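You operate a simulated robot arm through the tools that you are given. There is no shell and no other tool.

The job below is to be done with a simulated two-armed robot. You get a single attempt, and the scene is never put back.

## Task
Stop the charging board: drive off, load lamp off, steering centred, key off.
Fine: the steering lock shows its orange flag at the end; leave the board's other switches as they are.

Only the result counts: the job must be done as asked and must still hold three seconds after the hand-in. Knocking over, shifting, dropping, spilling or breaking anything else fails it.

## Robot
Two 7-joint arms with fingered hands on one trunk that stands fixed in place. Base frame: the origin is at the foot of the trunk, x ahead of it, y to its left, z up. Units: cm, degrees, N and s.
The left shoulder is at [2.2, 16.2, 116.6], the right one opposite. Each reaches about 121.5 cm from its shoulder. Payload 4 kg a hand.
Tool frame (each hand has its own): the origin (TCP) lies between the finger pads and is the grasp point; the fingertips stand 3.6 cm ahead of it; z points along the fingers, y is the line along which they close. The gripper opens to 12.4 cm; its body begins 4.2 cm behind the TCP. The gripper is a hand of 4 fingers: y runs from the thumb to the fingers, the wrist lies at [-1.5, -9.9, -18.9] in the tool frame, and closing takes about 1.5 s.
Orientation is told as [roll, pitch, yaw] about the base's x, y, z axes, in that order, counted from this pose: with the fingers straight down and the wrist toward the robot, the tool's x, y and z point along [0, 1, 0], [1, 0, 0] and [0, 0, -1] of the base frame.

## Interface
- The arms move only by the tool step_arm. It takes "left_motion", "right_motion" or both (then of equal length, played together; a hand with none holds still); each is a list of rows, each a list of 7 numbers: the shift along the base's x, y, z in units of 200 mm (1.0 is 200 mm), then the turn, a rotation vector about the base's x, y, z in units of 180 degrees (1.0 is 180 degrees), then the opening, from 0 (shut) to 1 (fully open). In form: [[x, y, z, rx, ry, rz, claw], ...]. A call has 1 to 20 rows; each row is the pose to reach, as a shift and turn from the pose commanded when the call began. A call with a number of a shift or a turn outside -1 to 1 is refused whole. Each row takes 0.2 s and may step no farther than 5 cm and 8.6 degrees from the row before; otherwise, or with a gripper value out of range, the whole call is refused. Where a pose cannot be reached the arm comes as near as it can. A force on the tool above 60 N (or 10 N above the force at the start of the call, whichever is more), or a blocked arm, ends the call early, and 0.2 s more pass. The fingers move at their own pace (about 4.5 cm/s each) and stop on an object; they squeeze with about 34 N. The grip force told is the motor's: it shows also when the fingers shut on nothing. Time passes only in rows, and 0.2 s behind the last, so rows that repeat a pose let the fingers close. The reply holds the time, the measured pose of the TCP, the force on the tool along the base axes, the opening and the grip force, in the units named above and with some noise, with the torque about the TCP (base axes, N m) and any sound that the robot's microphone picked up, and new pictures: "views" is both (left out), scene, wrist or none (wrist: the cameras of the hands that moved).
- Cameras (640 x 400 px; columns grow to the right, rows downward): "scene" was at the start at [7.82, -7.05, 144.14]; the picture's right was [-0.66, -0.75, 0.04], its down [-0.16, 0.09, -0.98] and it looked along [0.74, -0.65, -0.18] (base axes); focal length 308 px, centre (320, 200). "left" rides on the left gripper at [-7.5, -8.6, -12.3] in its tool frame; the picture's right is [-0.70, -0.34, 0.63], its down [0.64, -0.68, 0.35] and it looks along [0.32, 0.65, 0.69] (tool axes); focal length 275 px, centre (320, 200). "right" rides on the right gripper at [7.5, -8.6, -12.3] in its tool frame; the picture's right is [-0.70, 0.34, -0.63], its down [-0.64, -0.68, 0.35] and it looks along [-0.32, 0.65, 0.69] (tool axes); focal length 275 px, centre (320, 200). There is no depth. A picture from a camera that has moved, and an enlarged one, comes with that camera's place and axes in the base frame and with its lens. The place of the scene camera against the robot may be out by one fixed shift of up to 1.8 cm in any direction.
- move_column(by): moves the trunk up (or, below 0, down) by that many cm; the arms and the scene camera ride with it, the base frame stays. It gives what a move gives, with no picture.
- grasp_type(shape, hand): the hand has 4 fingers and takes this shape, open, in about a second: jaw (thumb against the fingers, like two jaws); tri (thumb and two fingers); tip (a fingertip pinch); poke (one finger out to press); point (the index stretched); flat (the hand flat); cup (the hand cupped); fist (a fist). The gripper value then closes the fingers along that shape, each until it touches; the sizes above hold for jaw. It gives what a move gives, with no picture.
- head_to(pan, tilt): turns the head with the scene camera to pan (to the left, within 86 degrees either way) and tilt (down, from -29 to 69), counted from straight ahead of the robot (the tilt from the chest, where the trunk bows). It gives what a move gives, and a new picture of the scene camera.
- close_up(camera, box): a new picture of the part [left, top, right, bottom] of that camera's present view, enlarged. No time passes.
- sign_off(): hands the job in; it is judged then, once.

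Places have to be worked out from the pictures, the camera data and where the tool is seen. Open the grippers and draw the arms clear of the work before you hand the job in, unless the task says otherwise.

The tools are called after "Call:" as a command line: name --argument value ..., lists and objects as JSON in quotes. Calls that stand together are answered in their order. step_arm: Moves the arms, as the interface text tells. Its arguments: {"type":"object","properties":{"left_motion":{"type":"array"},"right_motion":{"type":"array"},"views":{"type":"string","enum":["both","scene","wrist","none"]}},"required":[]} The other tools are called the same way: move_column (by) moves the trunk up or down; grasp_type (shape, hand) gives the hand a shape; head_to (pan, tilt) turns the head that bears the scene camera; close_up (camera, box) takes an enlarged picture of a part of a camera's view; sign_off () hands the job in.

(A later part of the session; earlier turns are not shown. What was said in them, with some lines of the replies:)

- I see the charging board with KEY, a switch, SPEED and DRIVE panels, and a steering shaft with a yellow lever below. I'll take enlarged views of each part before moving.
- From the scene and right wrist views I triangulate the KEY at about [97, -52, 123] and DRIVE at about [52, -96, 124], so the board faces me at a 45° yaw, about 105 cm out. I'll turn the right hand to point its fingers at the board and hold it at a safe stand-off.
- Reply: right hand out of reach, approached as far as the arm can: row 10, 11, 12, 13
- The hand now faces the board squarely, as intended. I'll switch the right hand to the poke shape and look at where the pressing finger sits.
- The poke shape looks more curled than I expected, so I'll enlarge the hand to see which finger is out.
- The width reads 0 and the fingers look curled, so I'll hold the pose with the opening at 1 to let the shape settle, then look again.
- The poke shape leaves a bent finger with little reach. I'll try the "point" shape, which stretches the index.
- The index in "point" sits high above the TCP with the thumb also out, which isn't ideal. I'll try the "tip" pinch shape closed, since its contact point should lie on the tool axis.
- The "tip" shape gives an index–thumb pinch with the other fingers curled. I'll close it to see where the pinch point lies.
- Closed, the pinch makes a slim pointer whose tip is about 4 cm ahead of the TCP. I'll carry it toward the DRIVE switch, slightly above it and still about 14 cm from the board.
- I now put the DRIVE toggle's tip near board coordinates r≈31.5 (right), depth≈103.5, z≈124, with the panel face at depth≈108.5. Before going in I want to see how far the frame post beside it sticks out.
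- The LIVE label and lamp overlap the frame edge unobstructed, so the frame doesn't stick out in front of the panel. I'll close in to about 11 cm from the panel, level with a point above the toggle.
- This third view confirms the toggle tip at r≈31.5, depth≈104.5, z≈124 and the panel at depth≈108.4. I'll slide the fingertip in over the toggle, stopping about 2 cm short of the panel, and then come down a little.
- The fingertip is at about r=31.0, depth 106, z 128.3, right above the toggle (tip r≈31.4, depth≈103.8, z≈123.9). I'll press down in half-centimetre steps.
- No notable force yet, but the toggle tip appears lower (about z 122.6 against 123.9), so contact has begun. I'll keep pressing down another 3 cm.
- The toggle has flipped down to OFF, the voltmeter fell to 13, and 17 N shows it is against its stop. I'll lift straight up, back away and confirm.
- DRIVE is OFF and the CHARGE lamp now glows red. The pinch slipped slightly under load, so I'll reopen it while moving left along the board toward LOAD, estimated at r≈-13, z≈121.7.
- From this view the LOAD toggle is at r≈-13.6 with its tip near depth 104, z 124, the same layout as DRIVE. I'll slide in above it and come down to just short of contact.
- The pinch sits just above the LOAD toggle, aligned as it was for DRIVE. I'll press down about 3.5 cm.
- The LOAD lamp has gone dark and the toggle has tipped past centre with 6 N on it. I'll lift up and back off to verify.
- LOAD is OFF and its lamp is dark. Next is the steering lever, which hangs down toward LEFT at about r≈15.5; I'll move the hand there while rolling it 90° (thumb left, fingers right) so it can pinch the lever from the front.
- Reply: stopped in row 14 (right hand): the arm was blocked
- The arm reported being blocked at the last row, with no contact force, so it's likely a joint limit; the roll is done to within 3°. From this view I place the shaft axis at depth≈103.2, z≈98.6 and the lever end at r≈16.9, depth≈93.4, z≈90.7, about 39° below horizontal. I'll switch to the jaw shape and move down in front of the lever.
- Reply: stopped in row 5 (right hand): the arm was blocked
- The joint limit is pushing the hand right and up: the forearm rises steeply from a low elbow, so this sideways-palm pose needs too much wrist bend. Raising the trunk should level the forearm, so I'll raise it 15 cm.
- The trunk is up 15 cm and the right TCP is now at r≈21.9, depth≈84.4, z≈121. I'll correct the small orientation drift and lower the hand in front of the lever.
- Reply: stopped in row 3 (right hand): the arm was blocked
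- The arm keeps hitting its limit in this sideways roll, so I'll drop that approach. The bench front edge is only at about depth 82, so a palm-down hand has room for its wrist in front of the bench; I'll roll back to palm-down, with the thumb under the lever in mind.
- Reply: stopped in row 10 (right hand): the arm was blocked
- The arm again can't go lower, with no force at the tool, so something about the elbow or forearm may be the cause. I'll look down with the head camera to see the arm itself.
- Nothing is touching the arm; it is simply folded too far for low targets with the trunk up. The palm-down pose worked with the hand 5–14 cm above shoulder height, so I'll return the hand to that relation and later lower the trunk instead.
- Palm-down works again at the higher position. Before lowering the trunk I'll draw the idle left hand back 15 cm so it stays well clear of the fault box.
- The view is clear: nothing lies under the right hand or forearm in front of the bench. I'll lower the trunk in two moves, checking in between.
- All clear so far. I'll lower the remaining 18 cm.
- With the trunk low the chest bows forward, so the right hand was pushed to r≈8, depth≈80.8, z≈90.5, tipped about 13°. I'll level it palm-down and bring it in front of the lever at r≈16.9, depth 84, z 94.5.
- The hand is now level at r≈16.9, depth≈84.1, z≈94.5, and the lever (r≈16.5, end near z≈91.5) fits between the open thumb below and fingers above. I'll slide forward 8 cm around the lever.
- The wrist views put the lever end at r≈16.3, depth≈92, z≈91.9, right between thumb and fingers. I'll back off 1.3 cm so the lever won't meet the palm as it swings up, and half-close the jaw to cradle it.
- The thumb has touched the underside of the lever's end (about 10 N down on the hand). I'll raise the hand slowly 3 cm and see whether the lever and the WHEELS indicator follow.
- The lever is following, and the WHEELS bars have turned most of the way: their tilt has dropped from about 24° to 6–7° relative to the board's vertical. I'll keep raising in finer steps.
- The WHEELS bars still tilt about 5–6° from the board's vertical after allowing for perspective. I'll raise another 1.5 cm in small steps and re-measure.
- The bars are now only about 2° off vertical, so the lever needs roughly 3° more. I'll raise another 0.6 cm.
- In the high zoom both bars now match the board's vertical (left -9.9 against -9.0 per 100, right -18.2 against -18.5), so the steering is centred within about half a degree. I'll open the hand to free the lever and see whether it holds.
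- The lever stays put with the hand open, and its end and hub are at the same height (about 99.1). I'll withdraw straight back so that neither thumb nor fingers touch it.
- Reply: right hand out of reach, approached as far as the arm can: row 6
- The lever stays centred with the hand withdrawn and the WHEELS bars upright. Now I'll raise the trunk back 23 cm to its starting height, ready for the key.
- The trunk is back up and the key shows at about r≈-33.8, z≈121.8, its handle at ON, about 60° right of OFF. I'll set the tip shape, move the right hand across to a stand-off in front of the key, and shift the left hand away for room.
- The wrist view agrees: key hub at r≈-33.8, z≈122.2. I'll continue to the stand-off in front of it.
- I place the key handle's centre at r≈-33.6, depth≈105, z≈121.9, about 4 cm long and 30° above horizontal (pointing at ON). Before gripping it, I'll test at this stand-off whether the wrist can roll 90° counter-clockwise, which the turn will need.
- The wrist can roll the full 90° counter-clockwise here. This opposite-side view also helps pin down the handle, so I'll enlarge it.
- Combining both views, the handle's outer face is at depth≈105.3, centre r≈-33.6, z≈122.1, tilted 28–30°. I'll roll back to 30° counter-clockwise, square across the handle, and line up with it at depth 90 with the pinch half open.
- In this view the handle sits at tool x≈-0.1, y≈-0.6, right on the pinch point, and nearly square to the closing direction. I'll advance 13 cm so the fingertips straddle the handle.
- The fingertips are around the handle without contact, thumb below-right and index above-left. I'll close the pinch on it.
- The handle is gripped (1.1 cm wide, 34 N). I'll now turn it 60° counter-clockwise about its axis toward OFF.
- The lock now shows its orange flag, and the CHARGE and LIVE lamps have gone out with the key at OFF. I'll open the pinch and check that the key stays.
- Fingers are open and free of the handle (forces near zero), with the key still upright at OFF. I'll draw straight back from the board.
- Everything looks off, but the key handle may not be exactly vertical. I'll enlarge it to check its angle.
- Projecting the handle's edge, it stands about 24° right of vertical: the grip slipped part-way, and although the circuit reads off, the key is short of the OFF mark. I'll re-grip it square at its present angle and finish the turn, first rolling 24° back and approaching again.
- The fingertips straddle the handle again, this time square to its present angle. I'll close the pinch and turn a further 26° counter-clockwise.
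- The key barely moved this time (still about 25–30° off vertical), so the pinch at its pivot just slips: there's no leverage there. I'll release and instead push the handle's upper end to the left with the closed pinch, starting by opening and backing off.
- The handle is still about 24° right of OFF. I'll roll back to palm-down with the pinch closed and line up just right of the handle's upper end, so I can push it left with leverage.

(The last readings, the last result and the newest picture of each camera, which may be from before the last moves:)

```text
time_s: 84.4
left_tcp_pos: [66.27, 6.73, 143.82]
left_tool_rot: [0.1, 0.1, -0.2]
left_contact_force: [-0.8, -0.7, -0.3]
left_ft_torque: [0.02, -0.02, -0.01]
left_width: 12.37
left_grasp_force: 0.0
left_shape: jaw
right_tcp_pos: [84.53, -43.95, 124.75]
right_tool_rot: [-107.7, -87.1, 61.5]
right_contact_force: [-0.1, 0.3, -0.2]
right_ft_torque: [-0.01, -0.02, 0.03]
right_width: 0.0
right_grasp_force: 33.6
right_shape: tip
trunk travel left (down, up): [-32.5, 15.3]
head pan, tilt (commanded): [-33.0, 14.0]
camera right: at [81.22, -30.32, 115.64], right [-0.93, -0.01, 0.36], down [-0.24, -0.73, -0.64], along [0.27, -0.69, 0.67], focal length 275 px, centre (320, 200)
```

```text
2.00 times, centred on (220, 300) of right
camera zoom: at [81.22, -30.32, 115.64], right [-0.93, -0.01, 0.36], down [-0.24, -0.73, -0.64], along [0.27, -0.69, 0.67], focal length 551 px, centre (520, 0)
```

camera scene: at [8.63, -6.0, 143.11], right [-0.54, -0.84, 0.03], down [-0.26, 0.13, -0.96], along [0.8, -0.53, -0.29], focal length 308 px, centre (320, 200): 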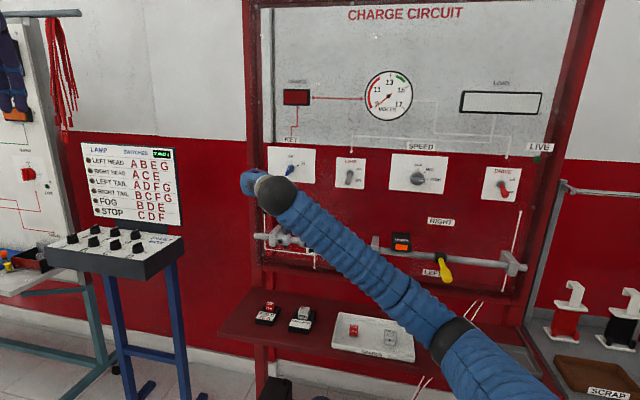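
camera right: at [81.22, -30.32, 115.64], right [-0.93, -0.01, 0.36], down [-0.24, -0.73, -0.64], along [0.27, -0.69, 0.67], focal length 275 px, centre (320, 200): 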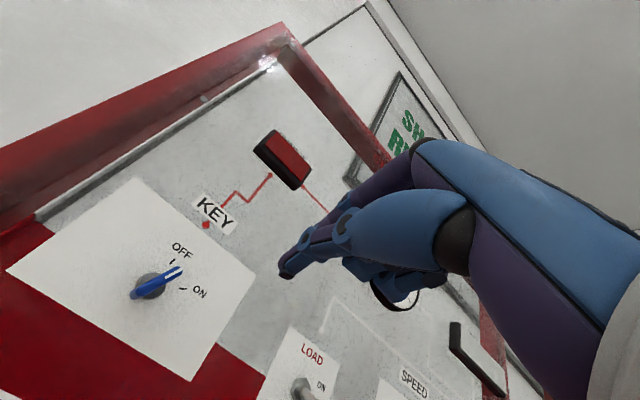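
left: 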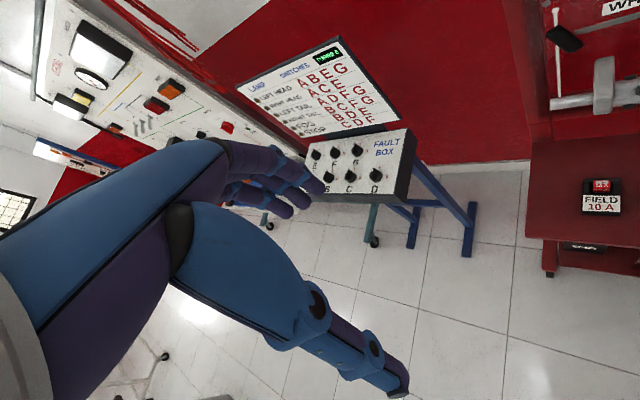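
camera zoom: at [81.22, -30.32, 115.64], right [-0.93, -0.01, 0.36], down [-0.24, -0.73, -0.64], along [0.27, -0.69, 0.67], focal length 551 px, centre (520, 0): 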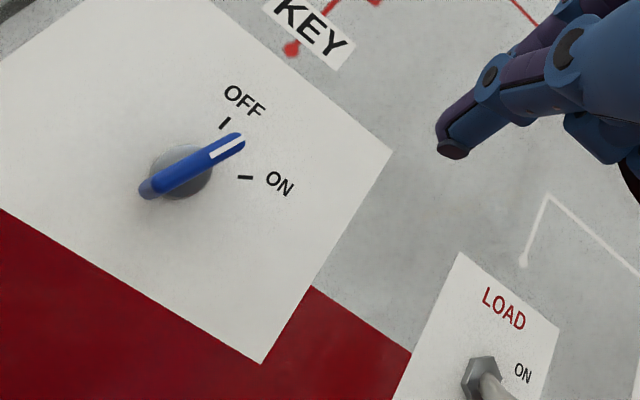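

Now I see the key clearly: its mark points between OFF and ON, upper end at about r=-32.8, z=123.4 and lower end at r=-34.2, z=120. I'll advance the closed pinch to r=-30.2, z=124.2, just right of the upper end.

Call:
step_arm --right_motion '[[0.098, -0.077, -0.006, 0.0029, -0.0015, 0.0013, 0], [0.196, -0.153, -0.011, 0.0057, -0.003, 0.0027, 0], [0.294, -0.23, -0.017, 0.0086, -0.0045, 0.004, 0], [0.392, -0.307, -0.022, 0.0114, -0.006, 0.0054, 0], [0.49, -0.3835, -0.0275, 0.0143, -0.0075, 0.0067, 0]]' --views "wrist"

Call:
close_up --camera "right" --box '[100, 200, 420, 400]'

Call:
close_up --camera "scene" --box '[252, 130, 342, 200]'

```text
time_s: 85.6
left_tcp_pos: [66.21, 6.67, 143.83]
left_tool_rot: [0.0, 0.0, 0.0]
left_contact_force: [0.3, -0.6, -0.1]
left_ft_torque: [-0.01, 0.01, 0.0]
left_width: 12.39
left_grasp_force: 0.0
left_shape: jaw
right_tcp_pos: [94.84, -50.4, 123.81]
right_tool_rot: [72.5, -87.2, -116.3]
right_contact_force: [-0.3, -0.8, -0.5]
right_ft_torque: [-0.03, 0.02, -0.02]
right_width: 0.0
right_grasp_force: 33.8
right_shape: tip
trunk travel left (down, up): [-32.5, 15.3]
head pan, tilt (commanded): [-33.0, 14.0]
camera right: at [91.19, -36.19, 115.76], right [-0.95, -0.08, 0.31], down [-0.18, -0.67, -0.72], along [0.27, -0.73, 0.62], focal length 275 px, centre (320, 200)
```

right: 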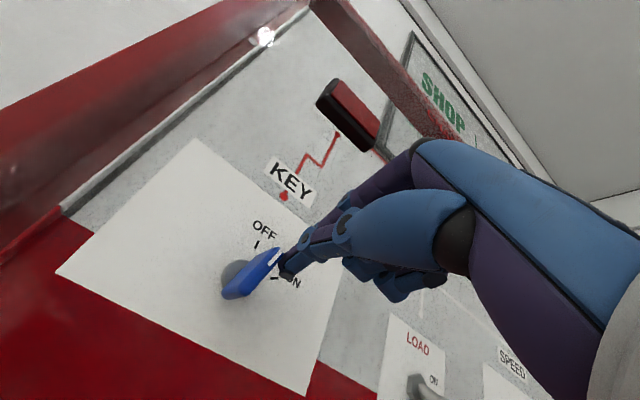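

```text
2.00 times, centred on (260, 300) of right
camera zoom: at [91.19, -36.19, 115.76], right [-0.95, -0.08, 0.31], down [-0.18, -0.67, -0.72], along [0.27, -0.73, 0.62], focal length 551 px, centre (440, 0)
```

zoom: 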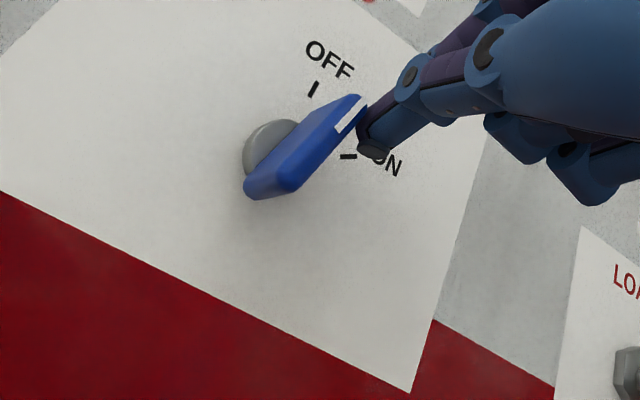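

```text
5.71 times, centred on (297, 165) of scene
camera zoom: at [8.64, -6.05, 143.1], right [-0.54, -0.84, 0.03], down [-0.26, 0.13, -0.96], along [0.8, -0.53, -0.29], focal length 1761 px, centre (451, 400)
```

zoom: 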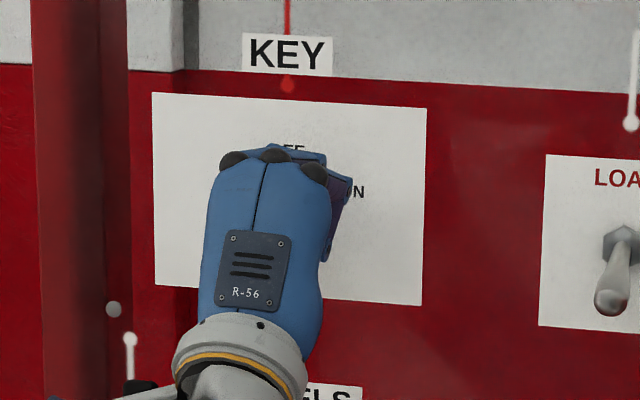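

The pinch is just touching the right side of the handle's upper end (r≈-31.4). I'll fix the small tilt, lift slightly, and push left 1 cm.

Call:
step_arm --right_motion '[[0, 0, 0.015, -0.007, 0.0037, -0.0033, 0], [0, 0, 0.025, -0.0143, 0.0075, -0.0067, 0], [0.009, 0.009, 0.025, -0.0143, 0.0075, -0.0067, 0], [0.018, 0.018, 0.025, -0.0143, 0.0075, -0.0067, 0], [0.027, 0.027, 0.025, -0.0143, 0.0075, -0.0067, 0], [0.036, 0.036, 0.025, -0.0143, 0.0075, -0.0067, 0], [0.036, 0.036, 0.025, -0.0143, 0.0075, -0.0067, 0]]' --views "wrist"

Call:
close_up --camera "right" --box '[140, 180, 380, 330]'

```text
time_s: 87.2
left_tcp_pos: [66.27, 6.8, 143.79]
left_tool_rot: [0.0, 0.0, -0.1]
left_contact_force: [-0.1, 0.4, 1.3]
left_ft_torque: [-0.03, 0.04, -0.02]
left_width: 12.35
left_grasp_force: 0.1
left_shape: jaw
right_tcp_pos: [95.21, -49.66, 124.39]
right_tool_rot: [-90.5, -89.8, 45.4]
right_contact_force: [-3.5, -4.4, 0.4]
right_ft_torque: [0.0, 0.04, -0.16]
right_width: 0.0
right_grasp_force: 33.9
right_shape: tip
trunk travel left (down, up): [-32.5, 15.3]
head pan, tilt (commanded): [-33.0, 14.0]
camera right: at [91.92, -35.75, 115.78], right [-0.94, -0.04, 0.34], down [-0.21, -0.7, -0.68], along [0.27, -0.71, 0.65], focal length 275 px, centre (320, 200)
```

right: 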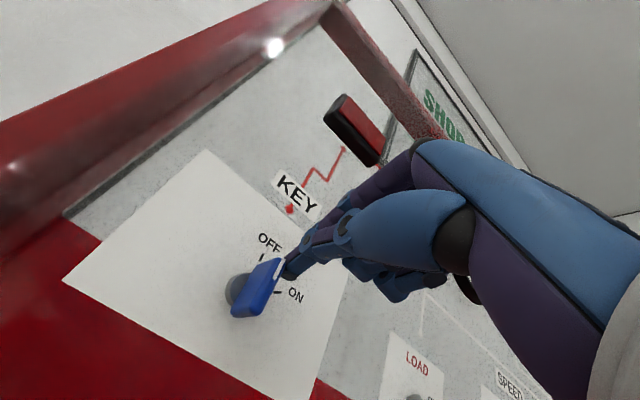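

```text
2.67 times, centred on (260, 255) of right
camera zoom: at [91.92, -35.75, 115.78], right [-0.94, -0.04, 0.34], down [-0.21, -0.7, -0.68], along [0.27, -0.71, 0.65], focal length 734 px, centre (480, 53)
```

zoom: 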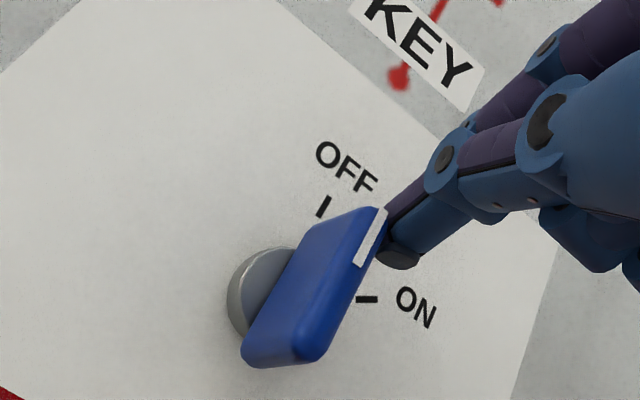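

The handle has swung to nearly vertical with about 5.6 N reaction (upper end r≈-33.2, lower end r≈-33.1). I'll move off to the right, back away, and check its exact angle.

Call:
step_arm --right_motion '[[-0.02, -0.02, 0, 0, 0, 0, 0], [-0.05, -0.05, 0, 0, 0, 0, 0], [-0.15, 0.05, 0.02, 0, 0, 0, 0], [-0.3, 0.2, 0.04, 0, 0, 0, 0], [-0.45, 0.35, 0.06, 0, 0, 0, 0], [-0.55, 0.45, 0.08, 0, 0, 0, 0], [-0.55, 0.45, 0.08, 0, 0, 0, 0]]' --views "both"

Call:
close_up --camera "right" --box '[60, 200, 300, 380]'

Call:
close_up --camera "scene" --box '[262, 140, 326, 190]'

```text
time_s: 88.8
left_tcp_pos: [66.26, 6.64, 143.82]
left_tool_rot: [0.1, 0.0, -0.1]
left_contact_force: [-0.8, -0.6, -0.6]
left_ft_torque: [0.0, 0.02, -0.05]
left_width: 12.37
left_grasp_force: 0.0
left_shape: jaw
right_tcp_pos: [84.51, -40.53, 126.02]
right_tool_rot: [-85.4, -89.8, 40.2]
right_contact_force: [0.1, 0.1, 0.6]
right_ft_torque: [-0.01, -0.01, -0.02]
right_width: 0.04
right_grasp_force: 33.9
right_shape: tip
trunk travel left (down, up): [-32.5, 15.3]
head pan, tilt (commanded): [-33.0, 14.0]
camera scene: at [8.66, -6.05, 143.1], right [-0.54, -0.84, 0.03], down [-0.26, 0.13, -0.96], along [0.8, -0.53, -0.29], focal length 308 px, centre (320, 200)
camera right: at [81.02, -26.59, 117.32], right [-0.94, -0.04, 0.34], down [-0.21, -0.7, -0.68], along [0.27, -0.71, 0.65], focal length 275 px, centre (320, 200)
```

scene: 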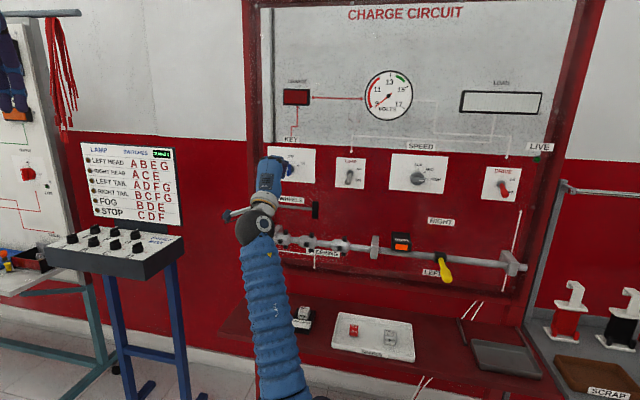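
right: 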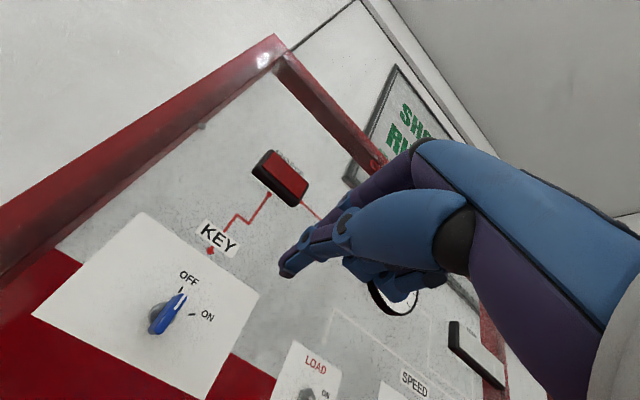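

```text
2.22 times, centred on (180, 290) of right
camera zoom: at [81.02, -26.59, 117.32], right [-0.94, -0.04, 0.34], down [-0.21, -0.7, -0.68], along [0.27, -0.71, 0.65], focal length 612 px, centre (631, 0)
```

zoom: 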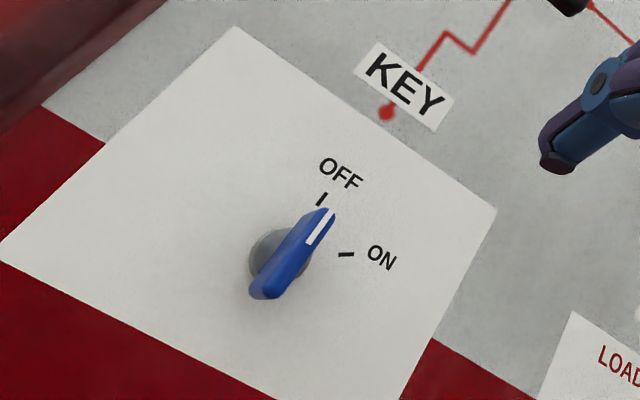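

```text
8.00 times, centred on (294, 165) of scene
camera zoom: at [8.66, -6.05, 143.1], right [-0.54, -0.84, 0.03], down [-0.26, 0.13, -0.96], along [0.8, -0.53, -0.29], focal length 2466 px, centre (528, 480)
```

zoom: 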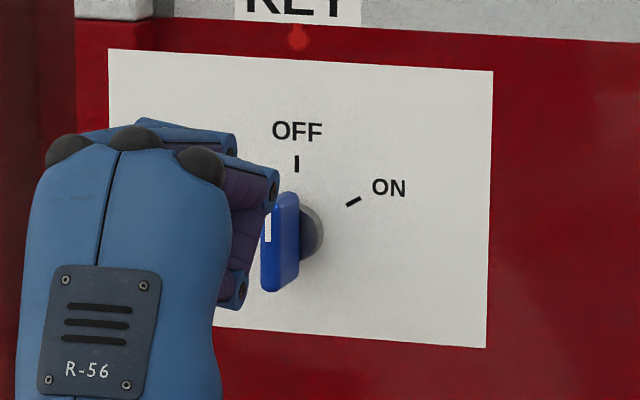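

The wrist view gives a handle angle within 1° of vertical, so the key is on the OFF mark. I'll open the hand and withdraw the right arm well clear, then inspect the whole board.

Call:
step_arm --right_motion '[[-0.1, 0.1, 0, 0, 0, 0, 0.3], [-0.25, 0.1, 0.03, 0, 0, 0, 0.6], [-0.42, 0.05, 0.06, 0, 0, 0, 1], [-0.6, 0, 0.1, 0, 0, 0, 1], [-0.77, -0.1, 0.13, 0, 0, 0, 1], [-0.9, -0.2, 0.15, 0, 0, 0, 1]]' --views "none"

Call:
step_arm --right_motion '[[-0.1, -0.12, 0.02, 0, 0, 0, 1], [-0.2, -0.24, 0.05, 0, 0, 0, 1], [-0.3, -0.36, 0.08, 0, 0, 0, 1], [-0.4, -0.48, 0.1, 0, 0, 0, 1], [-0.5, -0.6, 0.1, 0, 0, 0, 1], [-0.6, -0.7, 0.1, 0, 0, 0, 1]]' --views "both"

Call:
close_up --camera "scene" --box '[240, 60, 440, 200]'

Call:
close_up --camera "scene" --box '[262, 140, 326, 190]'

Call:
close_up --camera "scene" --box '[245, 180, 405, 280]'

Call:
close_up --camera "scene" --box '[370, 140, 570, 290]'

```text
time_s: 90.2
left_tcp_pos: [66.2, 6.69, 143.77]
left_tool_rot: [0.0, 0.0, 0.0]
left_contact_force: [0.3, -0.9, 0.5]
left_ft_torque: [0.01, -0.01, -0.04]
left_width: 12.37
left_grasp_force: 0.0
left_shape: jaw
right_tcp_pos: [66.49, -44.49, 128.88]
right_tool_rot: [-86.0, -89.8, 41.0]
right_contact_force: [0.3, 0.9, 0.0]
right_ft_torque: [-0.03, 0.01, 0.04]
right_width: 10.18
right_grasp_force: 0.1
right_shape: tip
trunk travel left (down, up): [-32.5, 15.3]
head pan, tilt (commanded): [-33.0, 14.0]
```

```text
time_s: 91.6
left_tcp_pos: [66.21, 6.7, 143.82]
left_tool_rot: [0.0, 0.0, 0.0]
left_contact_force: [0.0, 0.7, 0.6]
left_ft_torque: [0.02, -0.01, -0.02]
left_width: 12.4
left_grasp_force: 0.0
left_shape: jaw
right_tcp_pos: [54.43, -58.62, 130.96]
right_tool_rot: [-79.8, -89.9, 34.8]
right_contact_force: [-0.2, -0.8, -0.2]
right_ft_torque: [-0.01, 0.0, 0.03]
right_width: 12.34
right_grasp_force: 0.0
right_shape: tip
trunk travel left (down, up): [-32.5, 15.3]
head pan, tilt (commanded): [-33.0, 14.0]
camera scene: at [8.58, -6.07, 143.11], right [-0.54, -0.84, 0.03], down [-0.26, 0.13, -0.96], along [0.8, -0.53, -0.29], focal length 308 px, centre (320, 200)
camera right: at [50.92, -44.63, 122.37], right [-0.94, -0.04, 0.34], down [-0.21, -0.7, -0.68], along [0.27, -0.71, 0.65], focal length 275 px, centre (320, 200)
```

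scene: 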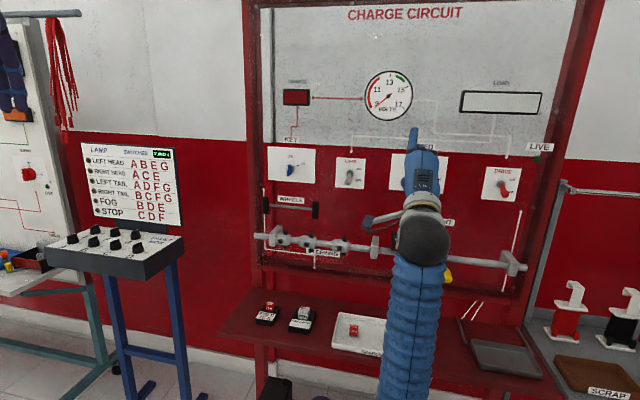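
right: 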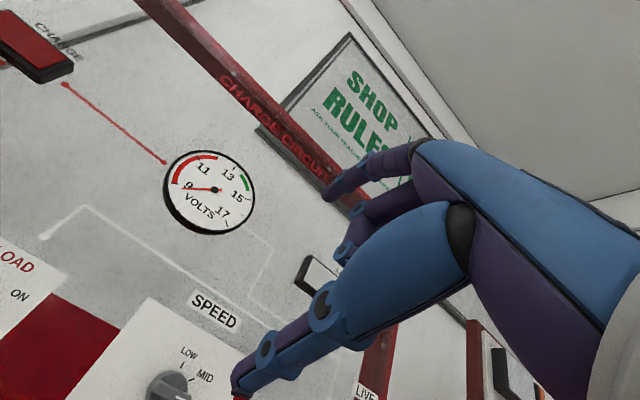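

```text
2.86 times, centred on (340, 130) of scene
camera zoom: at [8.58, -6.07, 143.11], right [-0.54, -0.84, 0.03], down [-0.26, 0.13, -0.96], along [0.8, -0.53, -0.29], focal length 880 px, centre (263, 400)
```

zoom: 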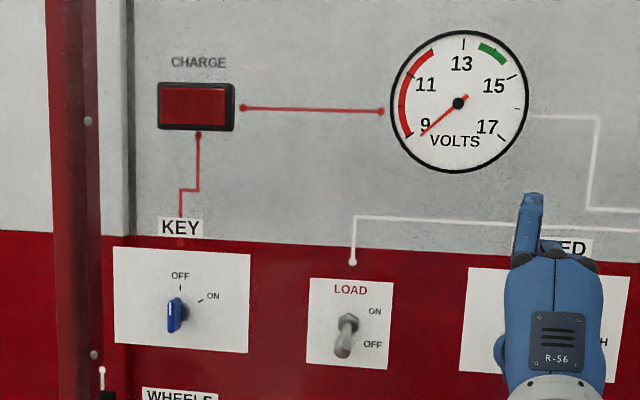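

```text
8.00 times, centred on (294, 165) of scene
camera zoom: at [8.58, -6.07, 143.11], right [-0.54, -0.84, 0.03], down [-0.26, 0.13, -0.96], along [0.8, -0.53, -0.29], focal length 2466 px, centre (528, 480)
```

zoom: 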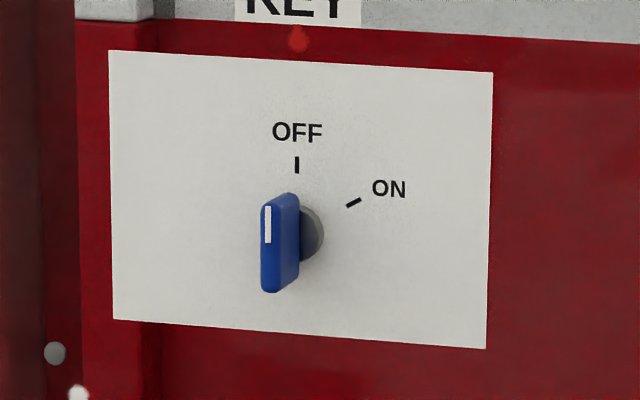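

```text
4.00 times, centred on (325, 230) of scene
camera zoom: at [8.58, -6.07, 143.11], right [-0.54, -0.84, 0.03], down [-0.26, 0.13, -0.96], along [0.8, -0.53, -0.29], focal length 1233 px, centre (300, 80)
```

zoom: 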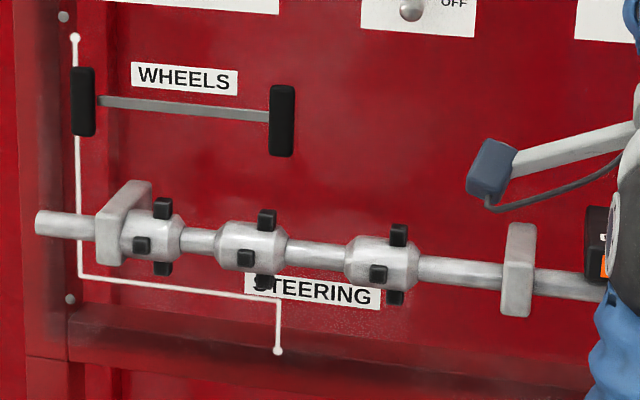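

```text
2.67 times, centred on (470, 215) of scene
camera zoom: at [8.58, -6.07, 143.11], right [-0.54, -0.84, 0.03], down [-0.26, 0.13, -0.96], along [0.8, -0.53, -0.29], focal length 822 px, centre (-80, 160)
```

zoom: 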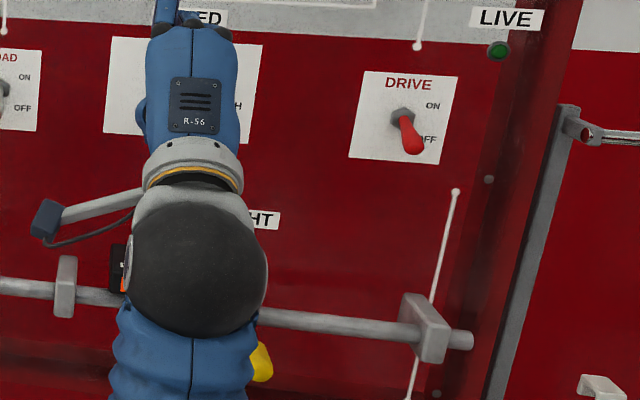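

The key is exactly upright at OFF and the WHEELS bars are upright, with LOAD and DRIVE both down. I'll move the right hand further aside so I can verify the lock flag and the SPEED knob.

Call:
step_arm --right_motion '[[-0.1, -0.1, 0.1, 0, 0, 0, 1], [-0.2, -0.2, 0.2, 0, 0, 0, 1], [-0.3, -0.3, 0.3, 0, 0, 0, 1], [-0.4, -0.4, 0.4, 0, 0, 0, 1], [-0.55, -0.45, 0.5, 0, 0, 0, 1], [-0.65, -0.5, 0.6, 0, 0, 0, 1]]' --views "scene"

Call:
close_up --camera "scene" --box '[330, 140, 490, 290]'

Call:
close_up --camera "scene" --box '[220, 280, 440, 400]'

```text
time_s: 93.0
left_tcp_pos: [66.19, 6.75, 143.9]
left_tool_rot: [0.0, 0.1, 0.0]
left_contact_force: [0.3, 0.6, -0.2]
left_ft_torque: [-0.01, 0.01, -0.04]
left_width: 12.37
left_grasp_force: 0.1
left_shape: jaw
right_tcp_pos: [41.38, -68.59, 142.96]
right_tool_rot: [-89.7, -89.9, 44.7]
right_contact_force: [0.7, 0.4, -0.5]
right_ft_torque: [0.01, -0.01, 0.03]
right_width: 12.35
right_grasp_force: 0.1
right_shape: tip
trunk travel left (down, up): [-32.5, 15.3]
head pan, tilt (commanded): [-33.0, 14.0]
camera scene: at [8.59, -6.05, 143.11], right [-0.54, -0.84, 0.03], down [-0.26, 0.13, -0.96], along [0.8, -0.53, -0.29], focal length 308 px, centre (320, 200)
```

scene: 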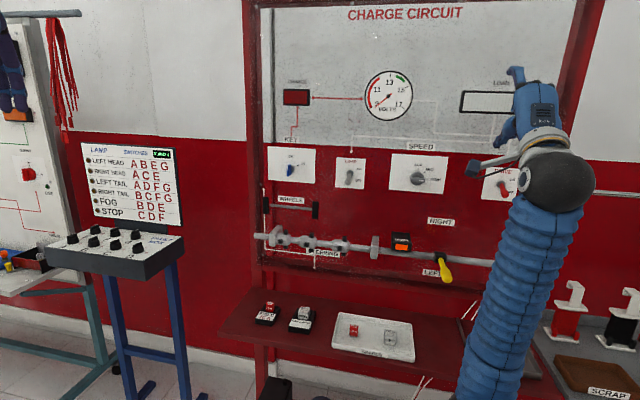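

```text
2.67 times, centred on (410, 215) of scene
camera zoom: at [8.59, -6.05, 143.11], right [-0.54, -0.84, 0.03], down [-0.26, 0.13, -0.96], along [0.8, -0.53, -0.29], focal length 822 px, centre (80, 160)
```

zoom: 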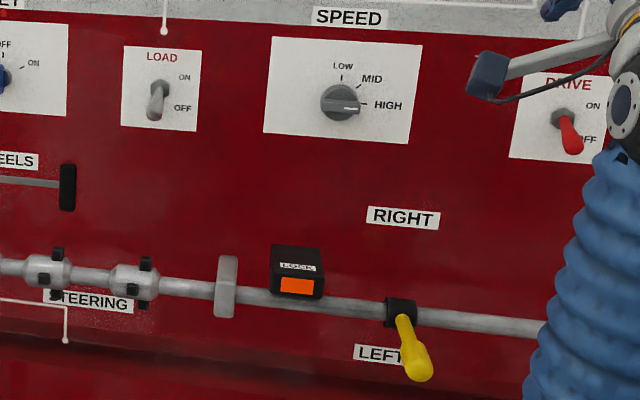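

```text
2.91 times, centred on (330, 340) of scene
camera zoom: at [8.59, -6.05, 143.11], right [-0.54, -0.84, 0.03], down [-0.26, 0.13, -0.96], along [0.8, -0.53, -0.29], focal length 896 px, centre (291, -207)
```

zoom: 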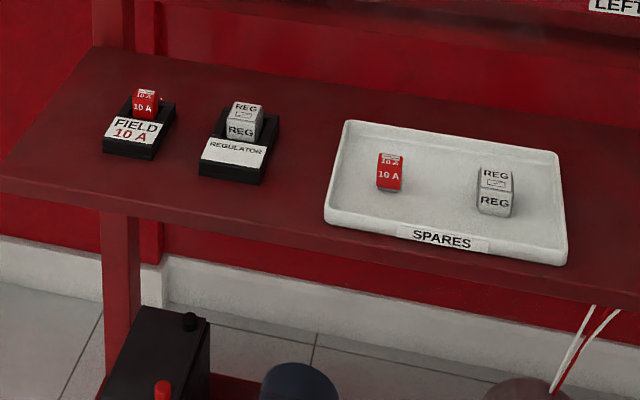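

The board is stopped. DRIVE and LOAD are OFF with the load lamp dark, the steering is centred, the lock shows its orange flag, and the key is at OFF. SPEED is still at HIGH and the spares haven't moved. Both hands are open and clear, so I'm handing in.

Call:
sign_off

```text
The job is handed in.
```

I've stopped the charging board and handed the job in. I don't have the judge's result.

In the last pictures before the hand-in:

- **Drive:** the switch is down at OFF and the LIVE lamp is out.
- **Load:** the switch is down at OFF and the lamp is dark.
- **Steering:** the lever sticks straight out and the WHEELS bars are upright. It held after I let go.
- **Key:** it points at the OFF mark and the CHARGE lamp is out. My first turn slipped and left it about 24° short, so I pushed the handle the rest of the way.
- **Lock:** it shows its orange flag.
- **Everything else:** SPEED is still at HIGH, and the fuses, regulator and spares are where they were.

Both hands are open and clear of the board.
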